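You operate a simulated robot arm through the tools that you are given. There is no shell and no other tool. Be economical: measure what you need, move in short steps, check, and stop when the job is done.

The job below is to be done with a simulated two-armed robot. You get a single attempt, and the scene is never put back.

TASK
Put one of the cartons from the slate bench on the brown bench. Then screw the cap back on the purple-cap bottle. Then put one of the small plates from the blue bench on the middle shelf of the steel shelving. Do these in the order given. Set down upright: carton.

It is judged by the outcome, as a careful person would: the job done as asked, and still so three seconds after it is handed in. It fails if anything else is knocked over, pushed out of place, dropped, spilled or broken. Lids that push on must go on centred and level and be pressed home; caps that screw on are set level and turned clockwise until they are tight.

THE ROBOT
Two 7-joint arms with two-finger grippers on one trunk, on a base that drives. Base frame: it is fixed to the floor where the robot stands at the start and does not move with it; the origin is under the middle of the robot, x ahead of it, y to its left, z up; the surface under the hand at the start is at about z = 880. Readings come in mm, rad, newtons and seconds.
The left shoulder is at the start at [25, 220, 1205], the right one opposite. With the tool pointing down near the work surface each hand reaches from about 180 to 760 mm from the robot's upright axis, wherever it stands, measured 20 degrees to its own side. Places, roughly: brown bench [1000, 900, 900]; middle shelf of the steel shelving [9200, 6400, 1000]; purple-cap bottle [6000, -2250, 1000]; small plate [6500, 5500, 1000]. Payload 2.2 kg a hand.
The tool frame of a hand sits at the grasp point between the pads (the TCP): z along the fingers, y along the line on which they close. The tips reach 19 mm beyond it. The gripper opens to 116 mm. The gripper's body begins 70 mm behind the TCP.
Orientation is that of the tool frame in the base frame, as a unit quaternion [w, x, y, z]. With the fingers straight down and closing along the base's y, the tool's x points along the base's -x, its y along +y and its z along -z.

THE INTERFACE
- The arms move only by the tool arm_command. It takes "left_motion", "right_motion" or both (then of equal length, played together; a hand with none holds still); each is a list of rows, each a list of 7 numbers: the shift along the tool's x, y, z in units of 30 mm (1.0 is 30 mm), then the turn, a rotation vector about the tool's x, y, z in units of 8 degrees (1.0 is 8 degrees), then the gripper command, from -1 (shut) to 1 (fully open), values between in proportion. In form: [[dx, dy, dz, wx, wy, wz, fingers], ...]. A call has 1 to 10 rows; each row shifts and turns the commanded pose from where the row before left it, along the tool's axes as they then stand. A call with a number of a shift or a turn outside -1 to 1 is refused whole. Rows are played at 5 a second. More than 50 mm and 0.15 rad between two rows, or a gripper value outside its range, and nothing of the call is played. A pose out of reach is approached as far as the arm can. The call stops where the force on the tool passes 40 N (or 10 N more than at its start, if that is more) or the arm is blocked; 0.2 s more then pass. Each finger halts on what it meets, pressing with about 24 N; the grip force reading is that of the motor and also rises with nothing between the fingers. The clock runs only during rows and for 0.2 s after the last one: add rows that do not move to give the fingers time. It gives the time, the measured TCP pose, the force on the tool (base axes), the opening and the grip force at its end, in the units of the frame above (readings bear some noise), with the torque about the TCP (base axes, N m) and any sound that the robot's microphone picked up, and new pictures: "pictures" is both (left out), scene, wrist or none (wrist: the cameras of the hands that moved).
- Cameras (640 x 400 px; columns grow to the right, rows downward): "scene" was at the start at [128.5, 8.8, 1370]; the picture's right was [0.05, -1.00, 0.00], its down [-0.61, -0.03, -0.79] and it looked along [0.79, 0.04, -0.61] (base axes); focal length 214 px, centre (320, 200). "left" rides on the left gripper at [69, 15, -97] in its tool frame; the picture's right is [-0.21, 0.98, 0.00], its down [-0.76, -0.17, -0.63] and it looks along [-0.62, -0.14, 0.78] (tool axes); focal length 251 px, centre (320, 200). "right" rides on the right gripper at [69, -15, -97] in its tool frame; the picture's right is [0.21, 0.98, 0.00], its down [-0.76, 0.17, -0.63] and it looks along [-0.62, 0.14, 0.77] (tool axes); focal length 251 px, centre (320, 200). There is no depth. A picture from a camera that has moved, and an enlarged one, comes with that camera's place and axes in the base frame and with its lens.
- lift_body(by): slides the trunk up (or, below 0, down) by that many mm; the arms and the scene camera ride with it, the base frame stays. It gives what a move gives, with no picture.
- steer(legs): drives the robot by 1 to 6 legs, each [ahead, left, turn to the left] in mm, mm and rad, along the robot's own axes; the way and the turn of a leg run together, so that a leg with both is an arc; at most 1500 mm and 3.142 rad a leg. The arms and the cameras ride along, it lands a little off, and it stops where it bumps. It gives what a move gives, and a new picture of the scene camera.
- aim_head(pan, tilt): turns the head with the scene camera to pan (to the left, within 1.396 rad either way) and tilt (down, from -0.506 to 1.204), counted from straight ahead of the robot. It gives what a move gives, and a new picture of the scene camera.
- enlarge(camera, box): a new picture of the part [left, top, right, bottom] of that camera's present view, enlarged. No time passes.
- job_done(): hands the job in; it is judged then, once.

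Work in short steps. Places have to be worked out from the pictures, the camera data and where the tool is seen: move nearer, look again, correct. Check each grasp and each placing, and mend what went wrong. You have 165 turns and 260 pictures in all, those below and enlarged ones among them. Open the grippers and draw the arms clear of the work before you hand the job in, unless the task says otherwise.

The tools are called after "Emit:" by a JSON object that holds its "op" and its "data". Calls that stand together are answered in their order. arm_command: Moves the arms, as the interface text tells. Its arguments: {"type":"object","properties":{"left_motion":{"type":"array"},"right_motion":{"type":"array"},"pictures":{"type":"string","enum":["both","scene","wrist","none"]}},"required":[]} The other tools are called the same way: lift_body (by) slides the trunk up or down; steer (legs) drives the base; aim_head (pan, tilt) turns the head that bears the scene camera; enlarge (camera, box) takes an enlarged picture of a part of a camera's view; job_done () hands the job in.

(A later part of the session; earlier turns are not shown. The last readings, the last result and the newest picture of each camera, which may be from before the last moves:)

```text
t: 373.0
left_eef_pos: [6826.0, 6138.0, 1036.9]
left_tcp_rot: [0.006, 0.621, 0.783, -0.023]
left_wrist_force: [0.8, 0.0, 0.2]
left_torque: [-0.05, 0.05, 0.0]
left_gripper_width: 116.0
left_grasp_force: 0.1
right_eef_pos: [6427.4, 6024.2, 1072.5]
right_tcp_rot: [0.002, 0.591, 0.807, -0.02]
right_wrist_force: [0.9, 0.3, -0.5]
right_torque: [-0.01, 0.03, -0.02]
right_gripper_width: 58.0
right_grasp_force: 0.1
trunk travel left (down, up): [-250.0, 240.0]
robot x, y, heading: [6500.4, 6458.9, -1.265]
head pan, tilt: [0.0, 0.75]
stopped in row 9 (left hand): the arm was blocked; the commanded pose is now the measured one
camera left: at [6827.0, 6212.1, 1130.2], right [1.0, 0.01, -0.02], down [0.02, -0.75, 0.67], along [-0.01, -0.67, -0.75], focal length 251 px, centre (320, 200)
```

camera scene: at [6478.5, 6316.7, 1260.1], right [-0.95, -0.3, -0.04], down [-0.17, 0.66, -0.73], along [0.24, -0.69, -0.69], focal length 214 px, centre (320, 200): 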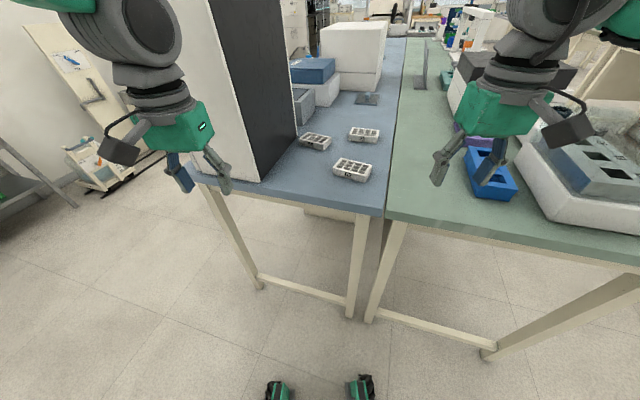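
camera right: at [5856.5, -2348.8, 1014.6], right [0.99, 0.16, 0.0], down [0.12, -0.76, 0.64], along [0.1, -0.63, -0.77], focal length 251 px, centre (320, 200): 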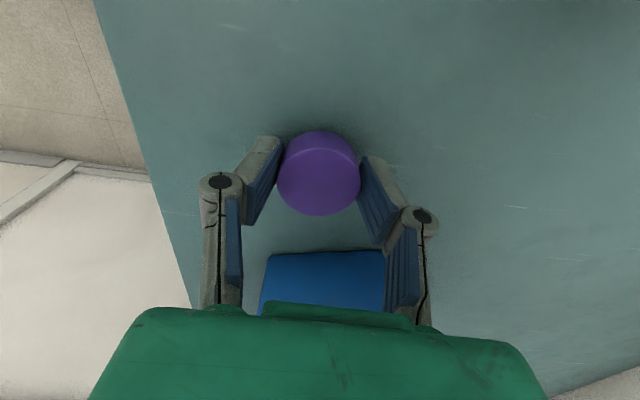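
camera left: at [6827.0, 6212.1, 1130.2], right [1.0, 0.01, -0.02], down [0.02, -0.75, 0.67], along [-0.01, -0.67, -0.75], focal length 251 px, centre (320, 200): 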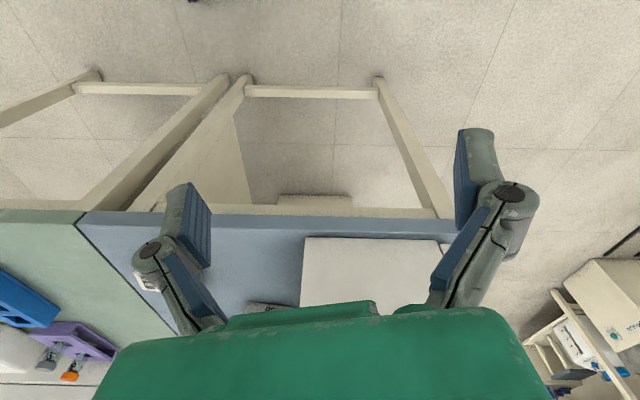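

The trunk is still swaying, but the way is free: I move the left hand over in front of the plate and pitch it to 50°, which also gives time to settle.

Emit:
{"op": "arm_command", "data": {"left_motion": [[-0.52, -0.78, 0, 0, 0, 0, 1], [-0.52, -0.78, 0, 0, 0, 0, 1], [-0.52, -0.78, 0, 0, 0, 0, 1], [-0.52, -0.78, 0, 0, 0, 0, 1], [-0.52, -0.78, 0, 0, 0, 0, 1], [-0.52, -0.78, 0, 0, 0, 0, 1], [-0.52, -0.78, 0, 0, 0, 0, 1], [-0.52, -0.78, 0, 0, 0, 0, 1], [-0.52, -0.78, 0, 0, 0, 0, 1], [-0.4, -0.6, 0, 0, 0, 0, 1]], "pictures": "none"}}

Emit:
{"op": "arm_command", "data": {"left_motion": [[0, 0, 0, 0.183, -0.847, 0.374, 1], [0, 0, 0, 0.183, -0.847, 0.374, 1], [0, 0, 0, 0.183, -0.847, 0.374, 1], [0, 0, 0, 0.183, -0.847, 0.374, 1], [0, 0, 0, 0.183, -0.847, 0.374, 1], [0, 0, 0, 0.183, -0.847, 0.374, 1], [0, 0, 0, 0.183, -0.847, 0.374, 1], [0, 0, 0, 0, 0, 0, 1], [0, 0, 0, 0, 0, 0, 1]], "pictures": "wrist"}}

```text
t: 375.4
left_eef_pos: [6678.3, 5943.0, 1076.2]
left_tcp_rot: [-0.005, 0.607, 0.792, -0.057]
left_wrist_force: [1.6, 0.2, -0.8]
left_torque: [-0.05, 0.11, -0.01]
left_gripper_width: 115.9
left_grasp_force: 0.0
right_eef_pos: [6449.7, 6034.8, 1078.7]
right_tcp_rot: [-0.003, 0.589, 0.808, -0.03]
right_wrist_force: [0.9, 1.9, 0.9]
right_torque: [-0.09, 0.1, 0.01]
right_gripper_width: 58.1
right_grasp_force: 0.0
trunk travel left (down, up): [-250.0, 240.0]
robot x, y, heading: [6505.0, 6456.9, -1.265]
head pan, tilt: [0.0, 0.75]
stopped in row 10 (left hand): the arm was blocked; the commanded pose is now the measured one
```

```text
t: 377.4
left_eef_pos: [6633.5, 5929.4, 1074.5]
left_tcp_rot: [0.275, 0.67, 0.594, -0.351]
left_wrist_force: [-1.3, 0.7, 0.7]
left_torque: [0.01, -0.07, 0.1]
left_gripper_width: 116.0
left_grasp_force: 0.0
right_eef_pos: [6410.0, 6021.0, 1069.6]
right_tcp_rot: [0.007, 0.592, 0.805, -0.016]
right_wrist_force: [-0.4, 0.2, -0.6]
right_torque: [0.06, -0.04, 0.0]
right_gripper_width: 58.3
right_grasp_force: 0.1
trunk travel left (down, up): [-250.0, 240.0]
robot x, y, heading: [6495.0, 6457.4, -1.267]
head pan, tilt: [0.0, 0.75]
camera left: at [6667.0, 6044.1, 1076.5], right [0.96, -0.27, 0.12], down [-0.11, 0.06, 0.99], along [-0.27, -0.96, 0.03], focal length 251 px, centre (320, 200)
```

left: 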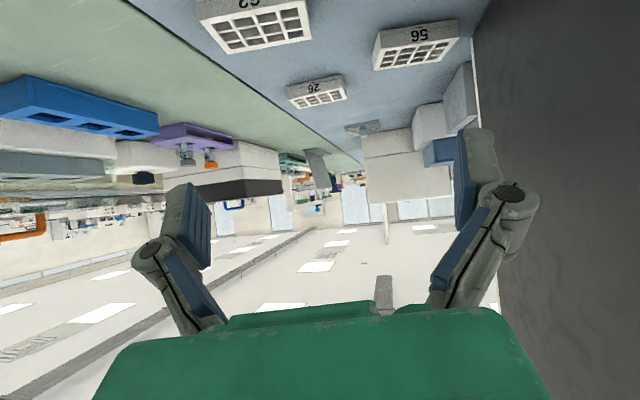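

Pitch is right (≈53°). I wait for the sway to die down before the fine approach.

Emit:
{"op": "arm_command", "data": {"right_motion": [[0, 0, 0, 0, 0, 0, 0], [0, 0, 0, 0, 0, 0, 0], [0, 0, 0, 0, 0, 0, 0], [0, 0, 0, 0, 0, 0, 0], [0, 0, 0, 0, 0, 0, 0], [0, 0, 0, 0, 0, 0, 0], [0, 0, 0, 0, 0, 0, 0], [0, 0, 0, 0, 0, 0, 0], [0, 0, 0, 0, 0, 0, 0], [0, 0, 0, 0, 0, 0, 0]], "pictures": "none"}}

Emit:
{"op": "arm_command", "data": {"right_motion": [[0, 0, 0, 0, 0, 0, 0], [0, 0, 0, 0, 0, 0, 0], [0, 0, 0, 0, 0, 0, 0], [0, 0, 0, 0, 0, 0, 0], [0, 0, 0, 0, 0, 0, 0], [0, 0, 0, 0, 0, 0, 0], [0, 0, 0, 0, 0, 0, 0], [0, 0, 0, 0, 0, 0, 0], [0, 0, 0, 0, 0, 0, 0], [0, 0, 0, 0, 0, 0, 0]], "pictures": "none"}}

Emit:
{"op": "arm_command", "data": {"right_motion": [[0, 0, 0, 0, 0, 0, 0], [0, 0, 0, 0, 0, 0, 0], [0, 0, 0, 0, 0, 0, 0], [0, 0, 0, 0, 0, 0, 0], [0, 0, 0, 0, 0, 0, 0], [0, 0, 0, 0, 0, 0, 0], [0, 0, 0, 0, 0, 0, 0], [0, 0, 0, 0, 0, 0, 0], [0, 0, 0, 0, 0, 0, 0], [0, 0, 0, 0, 0, 0, 0]], "pictures": "none"}}

Emit:
{"op": "enlarge", "data": {"camera": "left", "box": [160, 0, 480, 120]}}

```text
t: 379.8
left_eef_pos: [6667.4, 5942.8, 1076.9]
left_tcp_rot: [0.273, 0.662, 0.599, -0.359]
left_wrist_force: [-0.4, 0.2, 0.3]
left_torque: [0.02, 0.02, -0.01]
left_gripper_width: 116.1
left_grasp_force: 0.0
right_eef_pos: [6442.1, 6034.6, 1076.8]
right_tcp_rot: [0.001, 0.589, 0.808, -0.027]
right_wrist_force: [0.2, -1.0, 0.3]
right_torque: [0.01, 0.0, -0.01]
right_gripper_width: 58.1
right_grasp_force: 0.0
trunk travel left (down, up): [-250.0, 240.0]
robot x, y, heading: [6510.3, 6458.5, -1.26]
head pan, tilt: [0.0, 0.75]
stopped in row 10 (right hand): the arm was blocked; the commanded pose is now the measured one
```

```text
t: 382.0
left_eef_pos: [6668.6, 5941.8, 1075.0]
left_tcp_rot: [0.272, 0.662, 0.599, -0.359]
left_wrist_force: [-0.6, 0.1, -0.1]
left_torque: [-0.01, 0.02, -0.02]
left_gripper_width: 115.9
left_grasp_force: 0.1
right_eef_pos: [6441.0, 6033.7, 1075.7]
right_tcp_rot: [-0.001, 0.588, 0.808, -0.026]
right_wrist_force: [0.2, -0.2, -0.1]
right_torque: [-0.02, 0.0, 0.01]
right_gripper_width: 57.8
right_grasp_force: 0.0
trunk travel left (down, up): [-250.0, 240.0]
robot x, y, heading: [6505.3, 6465.5, -1.263]
head pan, tilt: [0.0, 0.75]
```

```text
t: 384.2
left_eef_pos: [6652.5, 5936.4, 1076.3]
left_tcp_rot: [0.274, 0.666, 0.597, -0.354]
left_wrist_force: [-0.4, -0.6, 0.4]
left_torque: [-0.05, -0.07, 0.03]
left_gripper_width: 116.0
left_grasp_force: 0.0
right_eef_pos: [6425.6, 6028.4, 1073.0]
right_tcp_rot: [0.003, 0.59, 0.807, -0.022]
right_wrist_force: [-1.1, -0.6, -0.2]
right_torque: [0.01, -0.03, -0.01]
right_gripper_width: 58.2
right_grasp_force: 0.1
trunk travel left (down, up): [-250.0, 240.0]
robot x, y, heading: [6503.4, 6460.8, -1.263]
head pan, tilt: [0.0, 0.75]
```

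```text
2.00 times, centred on (320, 60) of left
camera zoom: at [6684.0, 6051.6, 1077.6], right [0.96, -0.26, 0.11], down [-0.1, 0.07, 0.99], along [-0.27, -0.96, 0.04], focal length 503 px, centre (320, 480)
```

zoom: 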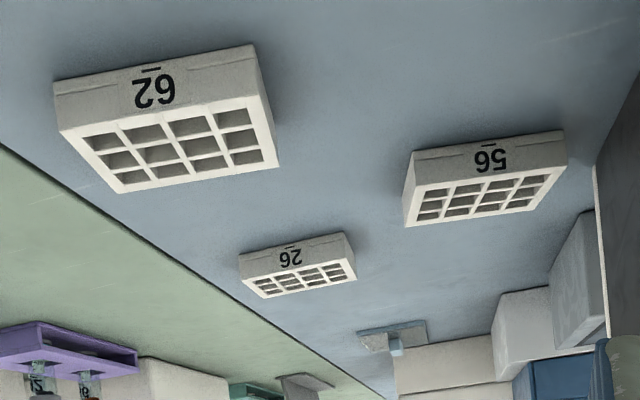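

The plate is confirmed at (6558, 5797). I correct the 3° roll and move to the pre-grasp ~130 mm behind it along the fingers.

Emit:
{"op": "arm_command", "data": {"left_motion": [[0, 0, 0, 0, 0, 0.52, 1], [0.425, -0.53, 0.8, 0, 0, 0, 1], [0.425, -0.53, 0.8, 0, 0, 0, 1], [0.425, -0.53, 0.8, 0, 0, 0, 1], [0.425, -0.53, 0.8, 0, 0, 0, 1], [0, 0, 0, 0, 0, 0, 1], [0, 0, 0, 0, 0, 0, 1], [0, 0, 0, 0, 0, 0, 1], [0, 0, 0, 0, 0, 0, 1], [0, 0, 0, 0, 0, 0, 1]], "pictures": "wrist"}}

```text
t: 386.6
left_eef_pos: [6618.8, 5897.0, 1012.9]
left_tcp_rot: [0.291, 0.653, 0.592, -0.372]
left_wrist_force: [0.4, 0.3, -0.2]
left_torque: [-0.02, 0.0, 0.0]
left_gripper_width: 115.9
left_grasp_force: 0.1
right_eef_pos: [6438.8, 6037.2, 1076.2]
right_tcp_rot: [0.002, 0.588, 0.808, -0.026]
right_wrist_force: [-0.9, 0.3, -0.5]
right_torque: [0.0, -0.02, -0.02]
right_gripper_width: 57.9
right_grasp_force: 0.0
trunk travel left (down, up): [-250.0, 240.0]
robot x, y, heading: [6505.4, 6460.1, -1.266]
head pan, tilt: [0.0, 0.75]
stopped in row 10 (left hand): the arm was blocked; the commanded pose is now the measured one
camera left: at [6649.0, 6012.2, 1009.2], right [0.96, -0.25, 0.12], down [-0.09, 0.12, 0.99], along [-0.26, -0.96, 0.09], focal length 251 px, centre (320, 200)
```

left: 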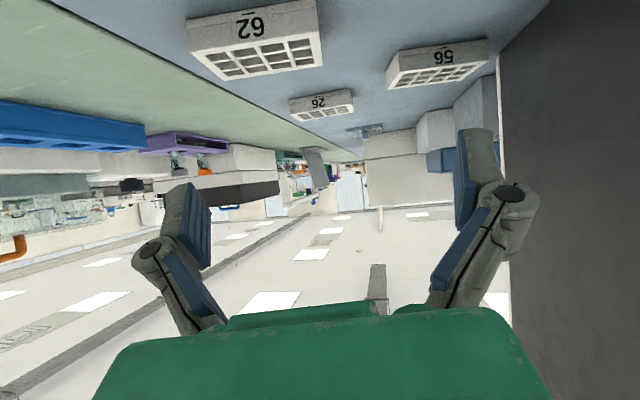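

The arm reports blocked again and the trunk leans; I look to the left to see whether the elbow touches anything.

Emit:
{"op": "aim_head", "data": {"pan": 0.6, "tilt": 0.5}}

Emit:
{"op": "aim_head", "data": {"pan": 0.1, "tilt": 0.85}}

```text
t: 387.6
left_eef_pos: [6614.8, 5895.3, 1014.0]
left_tcp_rot: [0.292, 0.653, 0.591, -0.372]
left_wrist_force: [0.0, -0.5, 0.8]
left_torque: [0.01, -0.02, 0.02]
left_gripper_width: 115.7
left_grasp_force: 0.2
right_eef_pos: [6435.3, 6034.9, 1075.8]
right_tcp_rot: [0.003, 0.589, 0.808, -0.025]
right_wrist_force: [-0.4, 0.3, -0.5]
right_torque: [0.0, -0.03, 0.03]
right_gripper_width: 58.1
right_grasp_force: 0.0
trunk travel left (down, up): [-250.0, 240.0]
robot x, y, heading: [6502.9, 6461.1, -1.264]
head pan, tilt: [0.6, 0.499]
camera scene: at [6584.6, 6361.7, 1284.1], right [-0.62, -0.79, 0.0], down [-0.37, 0.3, -0.88], along [0.69, -0.54, -0.48], focal length 214 px, centre (320, 200)
```

scene: 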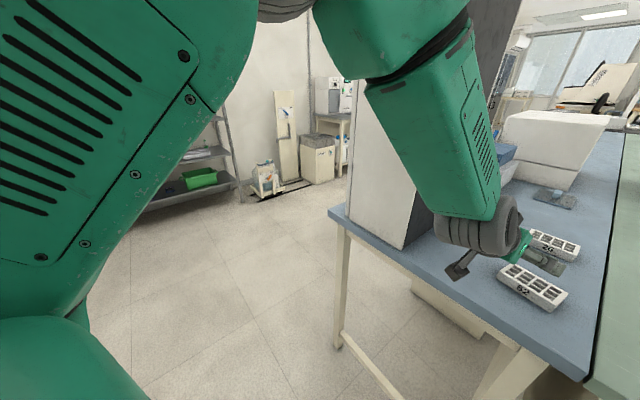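

```text
t: 388.5
left_eef_pos: [6615.6, 5895.7, 1012.3]
left_tcp_rot: [0.291, 0.655, 0.59, -0.372]
left_wrist_force: [-0.7, 0.1, 0.1]
left_torque: [-0.02, -0.02, 0.0]
left_gripper_width: 116.0
left_grasp_force: 0.1
right_eef_pos: [6437.3, 6035.9, 1076.0]
right_tcp_rot: [0.003, 0.589, 0.808, -0.025]
right_wrist_force: [-0.4, -0.2, -0.1]
right_torque: [-0.01, -0.04, 0.01]
right_gripper_width: 58.2
right_grasp_force: 0.1
trunk travel left (down, up): [-250.0, 240.0]
robot x, y, heading: [6506.1, 6463.7, -1.262]
head pan, tilt: [0.099, 0.85]
camera scene: at [6544.6, 6346.4, 1254.0], right [-0.92, -0.39, 0.0], down [-0.3, 0.69, -0.66], along [0.26, -0.6, -0.75], focal length 214 px, centre (320, 200)
```

scene: 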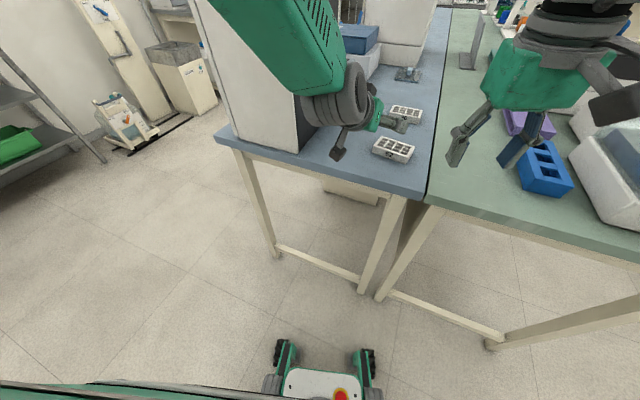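

Everything is clear and the trunk is level now. I remove the roll, reduce the pitch to ~48° (camera clearance over the bench), centre on the plate and go half of the way.

Emit:
{"op": "arm_command", "data": {"left_motion": [[0, 0, 0, 0, 0, 0.51, 1], [0, 0, 0, 0, 1, 0, 1], [0.14, -0.65, 0, 0, 0, 0, 1], [0.14, -0.66, 0, 0, 0, 0, 1], [0, 0, 0.85, 0, 0, 0, 1], [0, 0, 0.85, 0, 0, 0, 1], [0, 0, 0.85, 0, 0, 0, 1], [0, 0, 0, 0, 0, 0, 1], [0, 0, 0, 0, 0, 0, 1]], "pictures": "wrist"}}

```text
t: 390.7
left_eef_pos: [6594.7, 5845.1, 976.0]
left_tcp_rot: [0.262, 0.677, 0.605, -0.327]
left_wrist_force: [0.3, 0.0, -0.4]
left_torque: [0.04, 0.0, 0.0]
left_gripper_width: 116.0
left_grasp_force: 0.1
right_eef_pos: [6439.6, 6039.7, 1078.4]
right_tcp_rot: [0.004, 0.588, 0.808, -0.027]
right_wrist_force: [-0.1, 0.4, -0.2]
right_torque: [0.0, -0.01, -0.02]
right_gripper_width: 58.1
right_grasp_force: 0.1
trunk travel left (down, up): [-250.0, 240.0]
robot x, y, heading: [6503.7, 6459.8, -1.268]
head pan, tilt: [0.099, 0.85]
stopped in row 9 (left hand): the arm was blocked; the commanded pose is now the measured one
camera left: at [6625.2, 5960.1, 985.4], right [0.96, -0.26, 0.12], down [-0.13, 0.01, 0.99], along [-0.26, -0.96, -0.03], focal length 251 px, centre (320, 200)
```

left: 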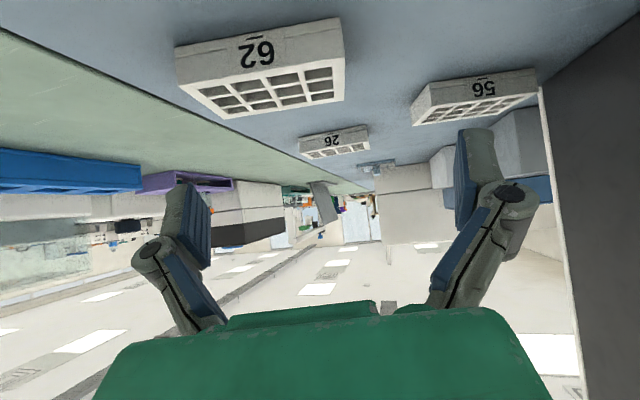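

The left forearm evidently rests against the tall box — I must not push that. I back the robot off, fold the left arm, and reposition so that the right arm, away from the box, can do it.

Emit:
{"op": "steer", "data": {"legs": [[-160, 0, 0]]}}

Emit:
{"op": "arm_command", "data": {"left_motion": [[0, 0, -0.9, 0, 0, 0, 0.5], [0, 0, -0.9, 0, 0.5, 0, 0], [0, 0, -0.5, 0, 0.9, 0, 0], [0, 0, 0, 0, 1, 0, 0], [0, 0, 0, 0, 1, 0, 0], [0, 0, 0, 0, 1, 0, 0], [0, 0, 0, 0, 1, 0, 0], [0.9, 0.8, -0.1, 0, 0, 0, 0], [0.9, 0.8, -0.1, 0, 0, 0, 0], [0.9, 0.8, -0.1, 0, 0, 0, 0]], "pictures": "none"}}

Emit:
{"op": "arm_command", "data": {"left_motion": [[0.9, 0.8, 0, 0, 0, 0, 0], [0.9, 0.8, 0, 0, 0, 0, 0], [0.9, 0.8, 0, 0, 0, 0, 0], [0.9, 0.8, 0, 0, 0, 0, 0], [0.9, 0.8, 0, 0, 0, 0, 0], [0, 0, 0, 0, 0, 0, 0]], "pictures": "none"}}

Emit:
{"op": "steer", "data": {"legs": [[0, 0, -0.474], [97, 277, 0]]}}

Emit:
{"op": "arm_command", "data": {"right_motion": [[0, 0, 0, 0, 0, 0, 0], [0, 0, 0, 0, 0, 0, 0], [0, 0, 0, 0, 0, 0, 0], [0, 0, 0, 0, 0, 0, 0], [0, 0, 0, 0, 0, 0, 0], [0, 0, 0, 0, 0, 0, 0], [0, 0, 0, 0, 0, 0, 0], [0, 0, 0, 0, 0, 0, 0], [0, 0, 0, 0, 0, 0, 0], [0, 0, 0, 0, 0, 0, 0]], "pictures": "none"}}

Emit:
{"op": "arm_command", "data": {"right_motion": [[0, 0, 0, 0, 0, 0, 0], [0, 0, 0, 0, 0, 0, 0], [0, 0, 0, 0, 0, 0, 0], [0, 0, 0, 0, 0, 0, 0], [0, 0, 0, 0, 0, 0, 0], [0, 0, 0, 0, 0, 0, 0], [0, 0, 0, 0, 0, 0, 0], [0, 0, 0, 0, 0, 0, 0], [0, 0, 0, 0, 0, 0, 0], [0, 0, 0, 0, 0, 0, 0]], "pictures": "scene"}}

```text
t: 392.1
left_eef_pos: [6551.0, 5995.0, 973.6]
left_tcp_rot: [0.264, 0.675, 0.608, -0.324]
left_wrist_force: [-0.1, 0.4, 0.4]
left_torque: [-0.02, -0.02, -0.01]
left_gripper_width: 115.9
left_grasp_force: 0.1
right_eef_pos: [6391.8, 6189.9, 1078.6]
right_tcp_rot: [0.004, 0.586, 0.81, -0.027]
right_wrist_force: [-0.7, 0.7, 0.0]
right_torque: [-0.04, -0.04, -0.01]
right_gripper_width: 57.9
right_grasp_force: 0.1
trunk travel left (down, up): [-250.0, 240.0]
robot x, y, heading: [6454.9, 6613.7, -1.258]
head pan, tilt: [0.099, 0.85]
camera scene: at [6497.9, 6496.4, 1253.9], right [-0.92, -0.4, 0.0], down [-0.3, 0.69, -0.66], along [0.26, -0.6, -0.75], focal length 214 px, centre (320, 200)
```

scene: 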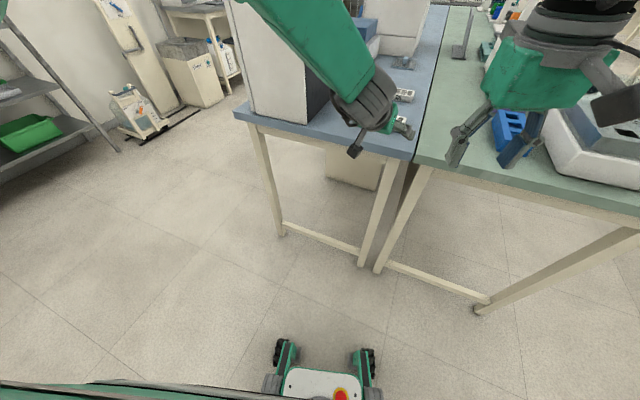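

```text
t: 394.3
left_eef_pos: [6638.7, 6121.5, 1019.6]
left_tcp_rot: [0.023, 0.748, 0.661, -0.056]
left_wrist_force: [0.2, 0.7, 0.4]
left_torque: [-0.03, 0.04, 0.04]
left_gripper_width: 58.0
left_grasp_force: 0.1
right_eef_pos: [6395.2, 6195.1, 1079.4]
right_tcp_rot: [0.004, 0.587, 0.809, -0.03]
right_wrist_force: [0.1, -0.4, 0.2]
right_torque: [-0.01, 0.03, 0.02]
right_gripper_width: 57.9
right_grasp_force: 0.0
trunk travel left (down, up): [-250.0, 240.0]
robot x, y, heading: [6458.2, 6611.4, -1.26]
head pan, tilt: [0.099, 0.85]
```

```text
t: 395.7
left_eef_pos: [6775.6, 6241.5, 997.3]
left_tcp_rot: [0.02, 0.747, 0.662, -0.055]
left_wrist_force: [0.1, -0.3, -1.1]
left_torque: [0.03, 0.03, -0.02]
left_gripper_width: 58.1
left_grasp_force: 0.0
right_eef_pos: [6394.5, 6193.0, 1079.5]
right_tcp_rot: [0.004, 0.587, 0.809, -0.03]
right_wrist_force: [0.3, -0.8, -0.2]
right_torque: [0.01, 0.01, 0.0]
right_gripper_width: 57.9
right_grasp_force: 0.1
trunk travel left (down, up): [-250.0, 240.0]
robot x, y, heading: [6457.3, 6611.9, -1.263]
head pan, tilt: [0.099, 0.85]
```

```text
t: 399.1
left_eef_pos: [6798.1, 6003.4, 1000.3]
left_tcp_rot: [0.014, 0.883, 0.467, -0.052]
left_wrist_force: [-0.8, 0.7, 0.3]
left_torque: [0.01, -0.07, -0.02]
left_gripper_width: 58.0
left_grasp_force: 0.0
right_eef_pos: [6437.4, 6134.0, 1076.6]
right_tcp_rot: [0.003, 0.76, 0.649, -0.025]
right_wrist_force: [-0.3, -0.4, -0.1]
right_torque: [0.01, -0.02, -0.03]
right_gripper_width: 58.2
right_grasp_force: 0.0
trunk travel left (down, up): [-250.0, 240.0]
robot x, y, heading: [6702.4, 6472.5, -1.732]
head pan, tilt: [0.099, 0.85]
camera scene: at [6668.9, 6355.4, 1253.9], right [-1.0, 0.06, -0.02], down [0.06, 0.75, -0.66], along [-0.03, -0.66, -0.75], focal length 214 px, centre (320, 200)
```

scene: 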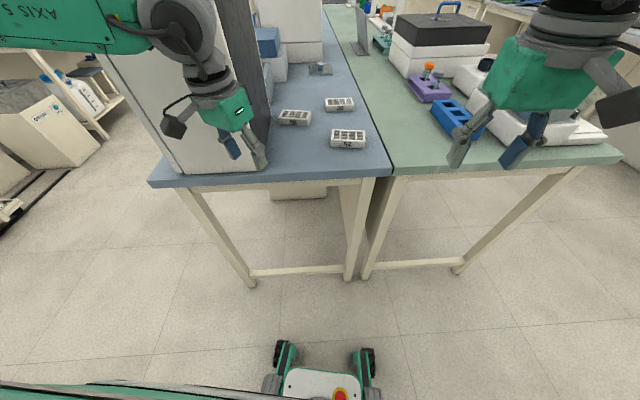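

```text
t: 401.2
left_eef_pos: [6822.3, 6001.2, 996.5]
left_tcp_rot: [0.007, 0.882, 0.468, -0.062]
left_wrist_force: [0.6, 0.0, -0.8]
left_torque: [0.02, 0.08, -0.01]
left_gripper_width: 58.1
left_grasp_force: 0.1
right_eef_pos: [6462.7, 6131.3, 1080.8]
right_tcp_rot: [-0.005, 0.76, 0.649, -0.032]
right_wrist_force: [1.0, 0.2, 0.3]
right_torque: [-0.04, 0.02, -0.02]
right_gripper_width: 58.2
right_grasp_force: 0.1
trunk travel left (down, up): [-250.0, 240.0]
robot x, y, heading: [6699.9, 6469.1, -1.732]
head pan, tilt: [0.099, 0.85]
```

```text
t: 403.4
left_eef_pos: [6811.5, 6003.6, 998.5]
left_tcp_rot: [0.012, 0.882, 0.468, -0.058]
left_wrist_force: [-0.2, 0.7, 0.3]
left_torque: [0.03, -0.02, -0.01]
left_gripper_width: 58.0
left_grasp_force: 0.0
right_eef_pos: [6451.6, 6132.9, 1079.1]
right_tcp_rot: [-0.002, 0.76, 0.649, -0.029]
right_wrist_force: [0.4, -0.5, -0.4]
right_torque: [-0.02, 0.0, -0.01]
right_gripper_width: 57.9
right_grasp_force: 0.0
trunk travel left (down, up): [-250.0, 240.0]
robot x, y, heading: [6702.2, 6470.6, -1.729]
head pan, tilt: [0.099, 0.85]
camera scene: at [6683.0, 6353.1, 1254.0], right [-1.0, 0.06, 0.0], down [0.05, 0.75, -0.66], along [-0.04, -0.66, -0.75], focal length 214 px, centre (320, 200)
```

scene: 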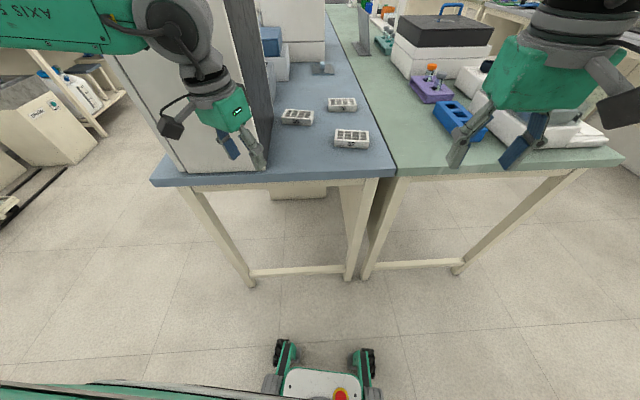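

Settled, robot at (6702, 6471), plate unchanged. I bring the right hand in front of it, open, and pitch it to 48°.

Emit:
{"op": "arm_command", "data": {"right_motion": [[-0.81, 0.58, 0.15, 0, 0, 0, 0.5], [-0.81, 0.58, 0.15, 0, 0, 0, 1], [-0.81, 0.58, 0.15, 0, 0, 0, 1], [-0.81, 0.58, 0.15, 0, 0, 0, 1], [-0.81, 0.58, 0.15, 0, 0, 0, 1], [-0.81, 0.58, 0.15, 0, 0, 0, 1], [-0.81, 0.58, 0.15, 0, 0, 0, 1], [-0.81, 0.58, 0.15, 0, 0, 0, 1], [-0.81, 0.56, 0, 0, 0, 0, 1]], "pictures": "none"}}

Emit:
{"op": "arm_command", "data": {"right_motion": [[0, 0, 0, -0.04, -0.95, 0.035, 1], [0, 0, 0, -0.04, -0.95, 0.035, 1], [0, 0, 0, -0.04, -0.95, 0.035, 1], [0, 0, 0, -0.04, -0.95, 0.035, 1], [0, 0, 0, -0.04, -0.95, 0.035, 1], [0, 0, 0, -0.04, -0.95, 0.035, 1], [0, 0, 0, 0, 0, 0, 1], [0, 0, 0, 0, 0, 0, 1]], "pictures": "wrist"}}

```text
t: 405.4
left_eef_pos: [6817.2, 6001.5, 997.8]
left_tcp_rot: [0.009, 0.882, 0.467, -0.059]
left_wrist_force: [0.9, 0.8, -0.4]
left_torque: [0.0, 0.03, -0.01]
left_gripper_width: 58.0
left_grasp_force: 0.0
right_eef_pos: [6575.2, 5894.7, 1046.3]
right_tcp_rot: [-0.004, 0.76, 0.649, -0.03]
right_wrist_force: [0.3, -0.3, 0.2]
right_torque: [0.0, 0.03, 0.03]
right_gripper_width: 115.7
right_grasp_force: 0.2
trunk travel left (down, up): [-250.0, 240.0]
robot x, y, heading: [6703.3, 6472.9, -1.731]
head pan, tilt: [0.099, 0.85]
```

```text
t: 407.2
left_eef_pos: [6814.7, 6003.3, 998.3]
left_tcp_rot: [0.01, 0.882, 0.468, -0.059]
left_wrist_force: [-0.8, -0.8, 0.0]
left_torque: [-0.02, 0.04, -0.03]
left_gripper_width: 57.9
left_grasp_force: 0.0
right_eef_pos: [6571.9, 5892.1, 1045.5]
right_tcp_rot: [0.262, 0.698, 0.589, -0.312]
right_wrist_force: [-0.5, -0.4, 0.0]
right_torque: [0.0, 0.01, -0.05]
right_gripper_width: 115.8
right_grasp_force: 0.1
trunk travel left (down, up): [-250.0, 240.0]
robot x, y, heading: [6704.7, 6473.6, -1.734]
head pan, tilt: [0.099, 0.85]
camera right: at [6574.7, 6010.7, 1059.6], right [0.99, -0.02, -0.16], down [0.16, -0.06, 0.99], along [-0.03, -1.0, -0.06], focal length 251 px, centre (320, 200)
```

right: 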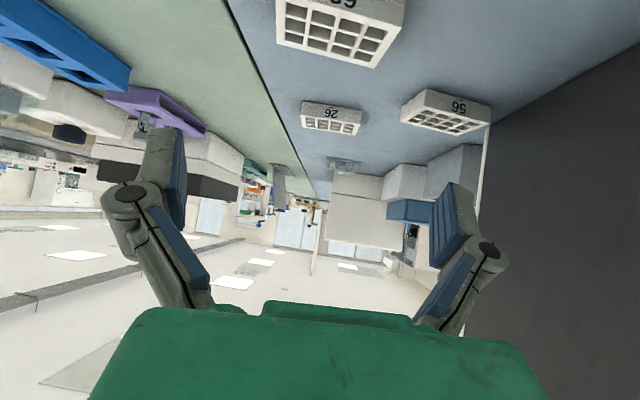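

Orientation reached exactly, no limits. I approach: 40 mm along tool x and half of the advance, then check.

Emit:
{"op": "arm_command", "data": {"right_motion": [[0.66, 0.02, 0, 0, 0, 0, 1], [0.67, 0.02, 0, 0, 0, 0, 1], [0, 0, 0.9, 0, 0, 0, 1], [0, 0, 0.9, 0, 0, 0, 1], [0, 0, 0.9, 0, 0, 0, 1], [0, 0, 0, 0, 0, 0, 1], [0, 0, 0, 0, 0, 0, 1]], "pictures": "wrist"}}

```text
t: 408.9
left_eef_pos: [6813.6, 6002.9, 998.6]
left_tcp_rot: [0.009, 0.882, 0.468, -0.059]
left_wrist_force: [-0.4, -0.2, 0.2]
left_torque: [0.0, -0.02, 0.01]
left_gripper_width: 58.0
left_grasp_force: 0.1
right_eef_pos: [6568.2, 5857.4, 961.9]
right_tcp_rot: [0.263, 0.698, 0.589, -0.311]
right_wrist_force: [0.1, 0.6, -0.3]
right_torque: [0.03, 0.0, 0.0]
right_gripper_width: 115.9
right_grasp_force: 0.0
trunk travel left (down, up): [-250.0, 240.0]
robot x, y, heading: [6699.8, 6469.0, -1.733]
head pan, tilt: [0.099, 0.85]
camera right: at [6571.1, 5976.0, 975.7], right [0.99, -0.02, -0.16], down [0.16, -0.06, 0.99], along [-0.03, -1.0, -0.06], focal length 251 px, centre (320, 200)
```

right: 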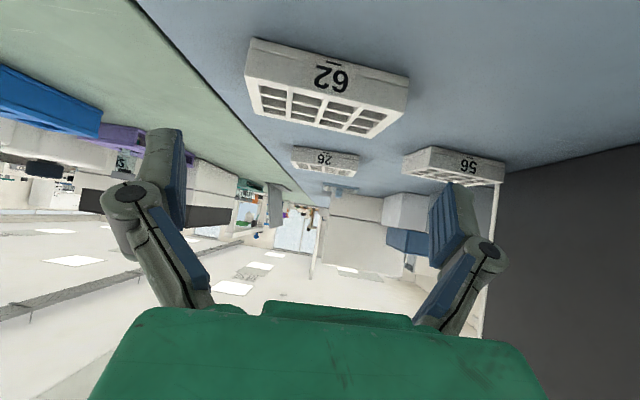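

Plate straight ahead, lateral offset only ~2 mm. I slide in the remaining ~80 mm.

Emit:
{"op": "arm_command", "data": {"right_motion": [[0.11, -0.08, 0, 0, 0, 0, 1], [0, 0, 0.8, 0, 0, 0, 1], [0, 0, 0.8, 0, 0, 0, 1], [0, 0, 0.7, 0, 0, 0, 1], [0, 0, 0.3, 0, 0, 0, 1], [0, 0, 0, 0, 0, 0, 1], [0, 0, 0, 0, 0, 0, 1]], "pictures": "wrist"}}

```text
t: 410.4
left_eef_pos: [6815.1, 6004.4, 998.9]
left_tcp_rot: [0.01, 0.882, 0.467, -0.059]
left_wrist_force: [0.0, 0.2, 0.1]
left_torque: [-0.02, -0.02, -0.02]
left_gripper_width: 57.9
left_grasp_force: 0.1
right_eef_pos: [6554.5, 5802.4, 907.3]
right_tcp_rot: [0.262, 0.699, 0.588, -0.313]
right_wrist_force: [-0.4, 0.7, 0.2]
right_torque: [0.01, 0.01, 0.0]
right_gripper_width: 115.8
right_grasp_force: 0.1
trunk travel left (down, up): [-250.0, 240.0]
robot x, y, heading: [6700.6, 6472.6, -1.729]
head pan, tilt: [0.099, 0.85]
camera right: at [6558.5, 5921.1, 921.2], right [0.99, -0.02, -0.16], down [0.16, -0.06, 0.99], along [-0.03, -1.0, -0.06], focal length 251 px, centre (320, 200)
```

right: 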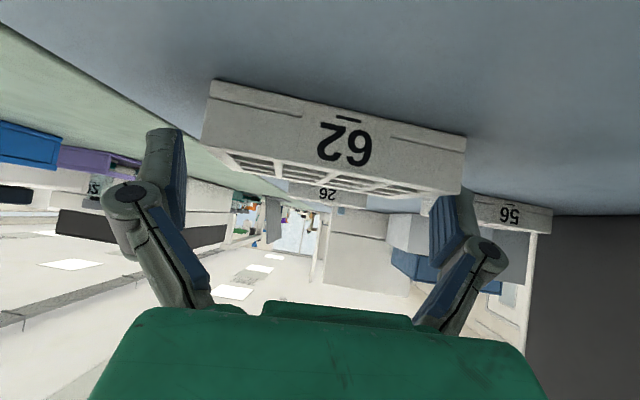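

The plate is centred between the fingers (ends at ±49 mm, pads at ±58). I close and lift.

Emit:
{"op": "arm_command", "data": {"right_motion": [[0, 0, 0, 0, 0, 0, 0.85], [0, 0, 0, 0, 0, 0, 0.7], [0, 0, 0, 0, 0, 0, 0.3], [0, 0, 0, 0, 0, 0, -1], [0, 0, 0, 0, 0, 0, -1], [-0.2, 0, -0.2, 0, 0, 0, -1], [-0.5, 0, -0.5, 0, 0, 0, -1], [-0.7, 0, -0.6, 0, 0, 0, -1], [0, 0, 0, 0, 0, 0, -1]], "pictures": "wrist"}}

```text
t: 412.4
left_eef_pos: [6814.5, 6001.3, 997.6]
left_tcp_rot: [0.009, 0.882, 0.468, -0.059]
left_wrist_force: [1.0, 0.1, 0.4]
left_torque: [-0.02, -0.02, -0.04]
left_gripper_width: 58.2
left_grasp_force: 0.0
right_eef_pos: [6554.4, 5805.0, 965.3]
right_tcp_rot: [0.262, 0.698, 0.589, -0.311]
right_wrist_force: [-0.3, 0.7, -0.4]
right_torque: [-0.02, 0.04, 0.03]
right_gripper_width: 99.3
right_grasp_force: 23.9
trunk travel left (down, up): [-250.0, 240.0]
robot x, y, heading: [6701.4, 6474.5, -1.726]
head pan, tilt: [0.099, 0.85]
camera right: at [6557.8, 5922.3, 978.4], right [0.99, -0.02, -0.16], down [0.16, -0.06, 0.99], along [-0.03, -1.0, -0.06], focal length 251 px, centre (320, 200)
```

right: 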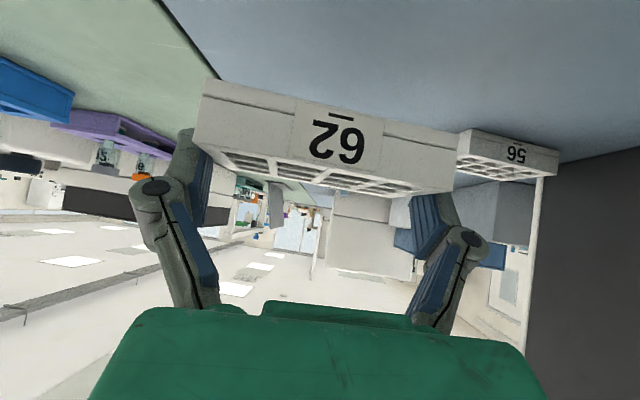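

The plate is firmly held (99 mm) and level. I raise the trunk, back away from the bench, turn to face the shelving and drive toward it, keeping clear of the tall box.

Emit:
{"op": "lift_body", "data": {"by": 110}}

Emit:
{"op": "steer", "data": {"legs": [[-170, 0, 0], [0, 0, 1.73]]}}

Emit:
{"op": "aim_head", "data": {"pan": 0, "tilt": 0.35}}

```text
t: 413.9
left_eef_pos: [6813.9, 6003.3, 1108.8]
left_tcp_rot: [0.01, 0.882, 0.468, -0.058]
left_wrist_force: [0.5, -0.2, -0.3]
left_torque: [0.01, -0.03, 0.03]
left_gripper_width: 57.9
left_grasp_force: 0.1
right_eef_pos: [6555.1, 5805.0, 1074.5]
right_tcp_rot: [0.261, 0.699, 0.588, -0.312]
right_wrist_force: [-0.3, 0.6, -0.8]
right_torque: [-0.01, 0.02, 0.01]
right_gripper_width: 99.4
right_grasp_force: 24.3
trunk travel left (down, up): [-360.0, 130.0]
robot x, y, heading: [6699.0, 6473.8, -1.736]
head pan, tilt: [0.099, 0.85]
```

```text
t: 419.6
left_eef_pos: [7167.4, 6843.4, 1108.1]
left_tcp_rot: [0.051, 0.196, 0.979, -0.029]
left_wrist_force: [-0.3, -0.6, -1.3]
left_torque: [0.02, 0.02, 0.02]
left_gripper_width: 58.0
left_grasp_force: 0.1
right_eef_pos: [7413.9, 6628.4, 1075.9]
right_tcp_rot: [0.407, -0.013, 0.913, 0.006]
right_wrist_force: [0.4, 0.1, -0.8]
right_torque: [-0.02, -0.03, 0.01]
right_gripper_width: 98.4
right_grasp_force: 24.2
trunk travel left (down, up): [-360.0, 130.0]
robot x, y, heading: [6725.5, 6638.8, 0.04]
head pan, tilt: [0.099, 0.85]
camera scene: at [6848.8, 6653.6, 1363.9], right [0.14, -0.99, 0.0], down [-0.75, -0.1, -0.66], along [0.65, 0.09, -0.75], focal length 214 px, centre (320, 200)
```

scene: 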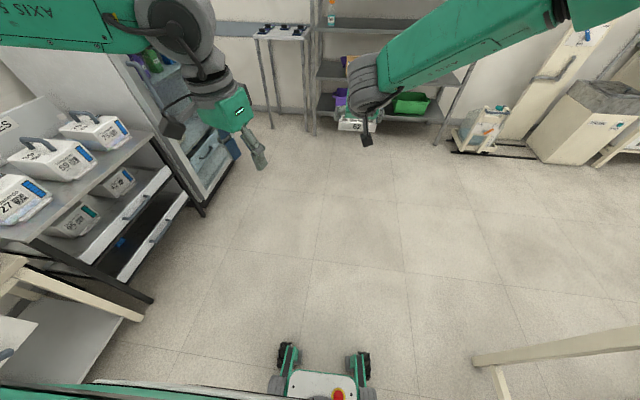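

```text
t: 420.5
left_eef_pos: [7163.9, 6843.7, 1109.9]
left_tcp_rot: [0.054, 0.196, 0.979, -0.029]
left_wrist_force: [-0.5, -0.1, 0.6]
left_torque: [0.0, 0.0, 0.01]
left_gripper_width: 57.6
left_grasp_force: 0.0
right_eef_pos: [7409.0, 6628.1, 1077.5]
right_tcp_rot: [0.409, -0.013, 0.912, 0.006]
right_wrist_force: [-0.3, 0.0, -0.6]
right_torque: [-0.03, 0.02, 0.02]
right_gripper_width: 98.3
right_grasp_force: 24.1
trunk travel left (down, up): [-360.0, 130.0]
robot x, y, heading: [6730.2, 6641.2, 0.04]
head pan, tilt: [0.0, 0.351]
camera scene: at [6864.5, 6647.4, 1407.4], right [0.04, -1.0, 0.0], down [-0.35, -0.02, -0.94], along [0.94, 0.04, -0.35], focal length 214 px, centre (320, 200)
```

scene: 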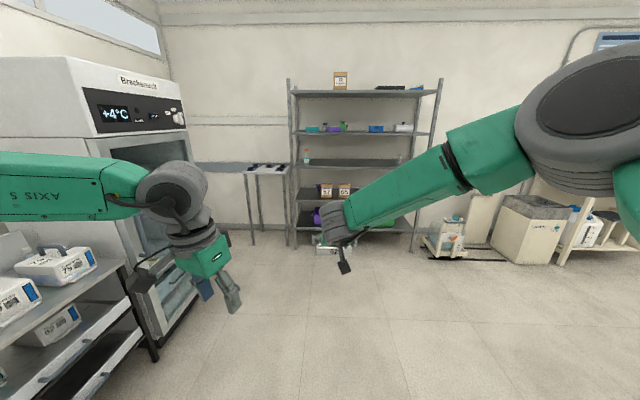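

The way is free. I straighten and drive to ~150 mm short of the placing position.

Emit:
{"op": "steer", "data": {"legs": [[0, 0, -0.045], [760, -60, 0], [720, -150, 0]]}}

Emit:
{"op": "arm_command", "data": {"left_motion": [[0, 0, 0, 0, 0, 0, 0], [0, 0, 0, 0, 0, 0, 0], [0, 0, 0, 0, 0, 0, 0], [0, 0, 0, 0, 0, 0, 0], [0, 0, 0, 0, 0, 0, 0], [0, 0, 0, 0, 0, 0, 0], [0, 0, 0, 0, 0, 0, 0], [0, 0, 0, 0, 0, 0, 0], [0, 0, 0, 0, 0, 0, 0], [0, 0, 0, 0, 0, 0, 0]], "pictures": "none"}}

Emit:
{"op": "arm_command", "data": {"left_motion": [[0, 0, 0, 0, 0, 0, 0], [0, 0, 0, 0, 0, 0, 0], [0, 0, 0, 0, 0, 0, 0], [0, 0, 0, 0, 0, 0, 0], [0, 0, 0, 0, 0, 0, 0], [0, 0, 0, 0, 0, 0, 0], [0, 0, 0, 0, 0, 0, 0], [0, 0, 0, 0, 0, 0, 0], [0, 0, 0, 0, 0, 0, 0], [0, 0, 0, 0, 0, 0, 0]], "pictures": "scene"}}

Emit:
{"op": "enlarge", "data": {"camera": "right", "box": [0, 0, 640, 400]}}

```text
t: 428.6
left_eef_pos: [8635.0, 6612.7, 1110.7]
left_tcp_rot: [0.054, 0.216, 0.974, -0.032]
left_wrist_force: [0.0, 0.2, 0.2]
left_torque: [-0.02, -0.01, -0.03]
left_gripper_width: 57.9
left_grasp_force: 0.1
right_eef_pos: [8872.3, 6388.3, 1078.4]
right_tcp_rot: [0.409, 0.004, 0.913, -0.004]
right_wrist_force: [-0.7, 0.8, 0.1]
right_torque: [-0.06, 0.0, -0.03]
right_gripper_width: 97.5
right_grasp_force: 23.8
trunk travel left (down, up): [-360.0, 130.0]
robot x, y, heading: [8192.8, 6425.3, -0.003]
head pan, tilt: [0.0, 0.351]
camera scene: at [8328.5, 6430.3, 1407.5], right [0.0, -1.0, 0.01], down [-0.35, 0.0, -0.94], along [0.94, 0.0, -0.35], focal length 214 px, centre (320, 200)
```

scene: 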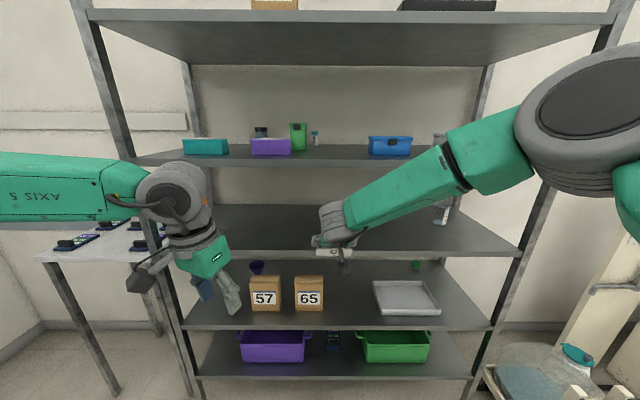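

```text
t: 430.8
left_eef_pos: [8632.1, 6606.7, 1110.7]
left_tcp_rot: [0.054, 0.216, 0.974, -0.029]
left_wrist_force: [-0.3, -0.1, -0.5]
left_torque: [0.0, -0.02, 0.0]
left_gripper_width: 58.2
left_grasp_force: 0.0
right_eef_pos: [8869.4, 6382.0, 1080.8]
right_tcp_rot: [0.411, 0.005, 0.912, -0.002]
right_wrist_force: [0.1, 0.1, -0.5]
right_torque: [0.06, -0.01, 0.0]
right_gripper_width: 97.5
right_grasp_force: 24.1
trunk travel left (down, up): [-360.0, 130.0]
robot x, y, heading: [8190.0, 6419.8, -0.006]
head pan, tilt: [0.0, 0.351]
```

```text
t: 433.0
left_eef_pos: [8632.3, 6607.6, 1111.7]
left_tcp_rot: [0.055, 0.216, 0.974, -0.028]
left_wrist_force: [0.1, 1.0, 0.1]
left_torque: [0.0, 0.02, 0.05]
left_gripper_width: 57.8
left_grasp_force: 0.1
right_eef_pos: [8870.4, 6382.7, 1080.8]
right_tcp_rot: [0.411, 0.005, 0.912, -0.002]
right_wrist_force: [-0.4, -0.1, -0.4]
right_torque: [0.01, -0.02, 0.03]
right_gripper_width: 97.1
right_grasp_force: 24.5
trunk travel left (down, up): [-360.0, 130.0]
robot x, y, heading: [8194.5, 6423.5, -0.007]
head pan, tilt: [0.0, 0.351]
camera scene: at [8328.8, 6424.7, 1407.5], right [0.0, -1.0, 0.0], down [-0.35, 0.0, -0.94], along [0.94, 0.0, -0.35], focal length 214 px, centre (320, 200)
```

scene: 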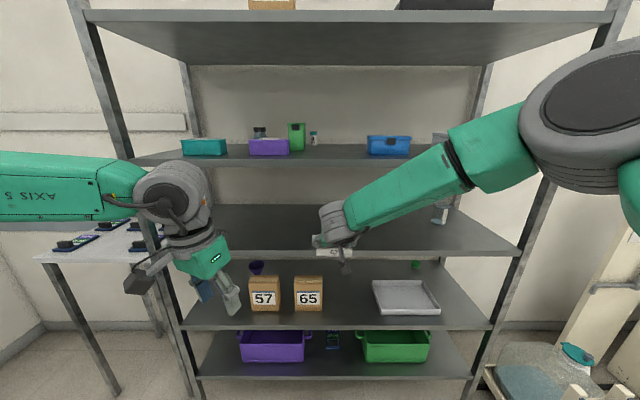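

```text
1.00 times, centred on (320, 200) of right (not enlarged: the box is as wide or as high as the picture)
camera zoom: at [8749.6, 6368.5, 1092.7], right [-0.13, 0.98, -0.16], down [0.03, 0.16, 0.99], along [0.99, 0.12, -0.05], focal length 251 px, centre (320, 200)
```

zoom: 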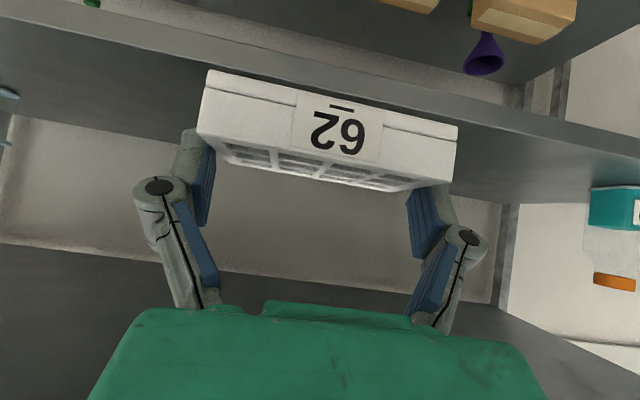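

In front of the middle (third) shelf: its edge is at x≈8965, top z≈1000; the plate's bottom is ≈50 mm above. I drive 110 mm ahead, then extend the arm 60 mm.

Emit:
{"op": "steer", "data": {"legs": [[110, 0, 0.005]]}}

Emit:
{"op": "arm_command", "data": {"right_motion": [[0, 0, 0, 0, 0, 0, -1], [0, 0, 0, 0, 0, 0, -1], [0, 0, 0, 0, 0, 0, -1], [-0.33, 0, 0.37, 0, 0, 0, -1], [-0.33, 0, 0.37, 0, 0, 0, -1], [-0.34, 0, 0.37, 0, 0, 0, -1], [-0.34, 0, 0.37, 0, 0, 0, -1], [0, 0, 0, 0, 0, 0, -1], [0, 0, 0, 0, 0, 0, -1], [0, 0, 0, 0, 0, 0, -1]], "pictures": "both"}}

```text
t: 434.2
left_eef_pos: [8742.0, 6611.6, 1112.2]
left_tcp_rot: [0.054, 0.212, 0.975, -0.028]
left_wrist_force: [0.2, 0.4, 0.6]
left_torque: [0.01, 0.01, 0.0]
left_gripper_width: 58.3
left_grasp_force: 0.1
right_eef_pos: [8983.1, 6389.1, 1079.3]
right_tcp_rot: [0.41, 0.001, 0.912, 0.001]
right_wrist_force: [0.1, 0.1, -0.7]
right_torque: [-0.01, -0.01, 0.03]
right_gripper_width: 96.8
right_grasp_force: 23.9
trunk travel left (down, up): [-360.0, 130.0]
robot x, y, heading: [8309.5, 6421.4, 0.008]
head pan, tilt: [0.0, 0.351]
camera scene: at [8440.5, 6426.0, 1407.6], right [0.01, -1.0, 0.0], down [-0.35, 0.0, -0.94], along [0.94, 0.01, -0.35], focal length 214 px, centre (320, 200)
```

scene: 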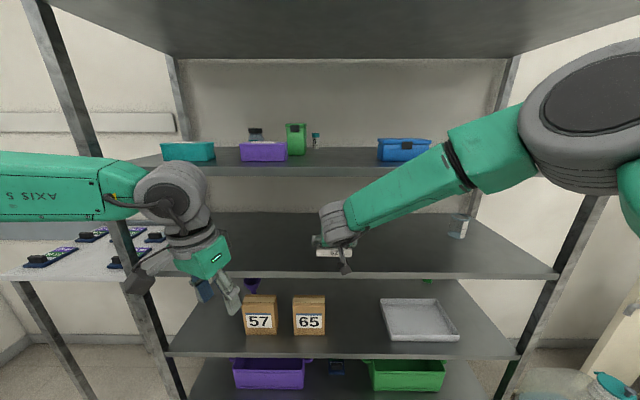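

```text
t: 436.4
left_eef_pos: [8740.0, 6612.7, 1113.3]
left_tcp_rot: [0.056, 0.211, 0.975, -0.028]
left_wrist_force: [-0.3, -0.7, 0.2]
left_torque: [0.01, 0.01, -0.01]
left_gripper_width: 58.0
left_grasp_force: 0.0
right_eef_pos: [9040.6, 6391.4, 1082.7]
right_tcp_rot: [0.412, 0.0, 0.911, 0.001]
right_wrist_force: [0.9, -0.9, 0.0]
right_torque: [0.02, 0.01, -0.03]
right_gripper_width: 96.7
right_grasp_force: 24.0
trunk travel left (down, up): [-360.0, 130.0]
robot x, y, heading: [8307.7, 6424.6, 0.013]
head pan, tilt: [0.0, 0.351]
camera scene: at [8441.8, 6426.4, 1407.4], right [0.01, -1.0, 0.0], down [-0.35, 0.0, -0.94], along [0.94, 0.01, -0.35], focal length 214 px, centre (320, 200)
camera right: at [8919.8, 6374.2, 1095.0], right [-0.14, 0.98, -0.16], down [0.03, 0.16, 0.99], along [0.99, 0.13, -0.05], focal length 251 px, centre (320, 200)
```

scene: 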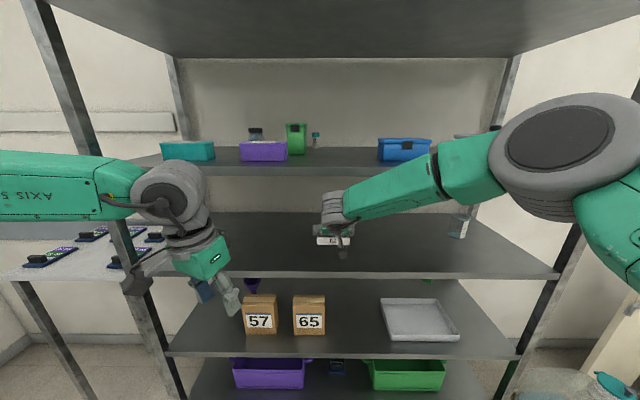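
right: 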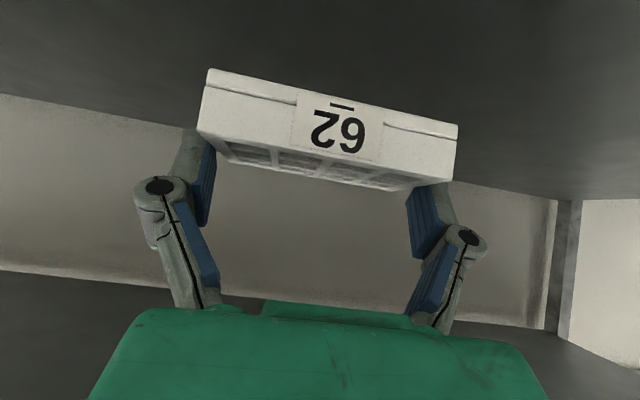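

The plate is well over the shelf (≈55 mm inside the edge). I lower 45 mm, then creep to contact.

Emit:
{"op": "arm_command", "data": {"right_motion": [[0.28, 0, 0.25, 0, 0, 0, -1], [0.28, 0, 0.25, 0, 0, 0, -1], [0.28, 0, 0.25, 0, 0, 0, -1], [0.25, 0, 0.22, 0, 0, 0, -1], [0, 0, 0, 0, 0, 0, -1]], "pictures": "none"}}

Emit:
{"op": "arm_command", "data": {"right_motion": [[0.06, 0, 0.055, 0, 0, 0, -1], [0.06, 0, 0.055, 0, 0, 0, -1], [0.06, 0, 0.055, 0, 0, 0, -1], [0, 0, 0, 0, 0, 0, -1]], "pictures": "wrist"}}

```text
t: 437.6
left_eef_pos: [8739.1, 6611.4, 1113.9]
left_tcp_rot: [0.056, 0.211, 0.975, -0.029]
left_wrist_force: [0.1, -0.8, -0.2]
left_torque: [-0.02, 0.02, 0.02]
left_gripper_width: 58.0
left_grasp_force: 0.0
right_eef_pos: [9041.4, 6389.9, 1037.9]
right_tcp_rot: [0.412, 0.001, 0.911, 0.0]
right_wrist_force: [-0.5, -0.8, -0.3]
right_torque: [0.0, 0.01, 0.0]
right_gripper_width: 96.8
right_grasp_force: 23.8
trunk travel left (down, up): [-360.0, 130.0]
robot x, y, heading: [8302.2, 6421.0, 0.011]
head pan, tilt: [0.0, 0.351]
```

```text
t: 438.6
left_eef_pos: [8740.0, 6611.9, 1112.2]
left_tcp_rot: [0.056, 0.21, 0.976, -0.027]
left_wrist_force: [0.1, -0.4, 0.2]
left_torque: [-0.02, -0.01, 0.02]
left_gripper_width: 57.9
left_grasp_force: 0.0
right_eef_pos: [9040.8, 6389.3, 1031.4]
right_tcp_rot: [0.411, 0.001, 0.912, 0.001]
right_wrist_force: [0.1, -0.5, -0.4]
right_torque: [-0.03, -0.01, 0.01]
right_gripper_width: 96.7
right_grasp_force: 23.8
trunk travel left (down, up): [-360.0, 130.0]
robot x, y, heading: [8303.8, 6424.3, 0.012]
head pan, tilt: [0.0, 0.351]
camera right: at [8920.9, 6373.6, 1043.8], right [-0.14, 0.98, -0.16], down [0.03, 0.16, 0.99], along [0.99, 0.13, -0.05], focal length 251 px, centre (320, 200)
```

right: 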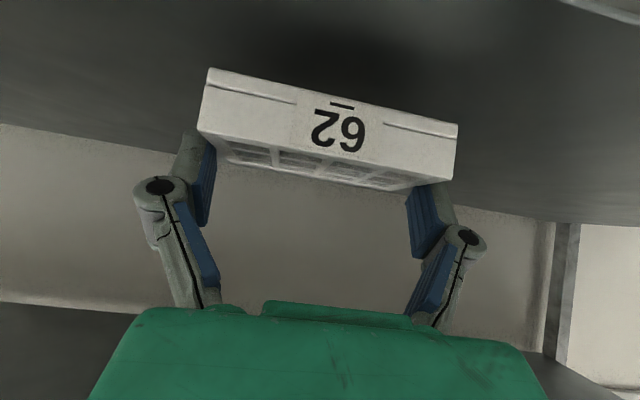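

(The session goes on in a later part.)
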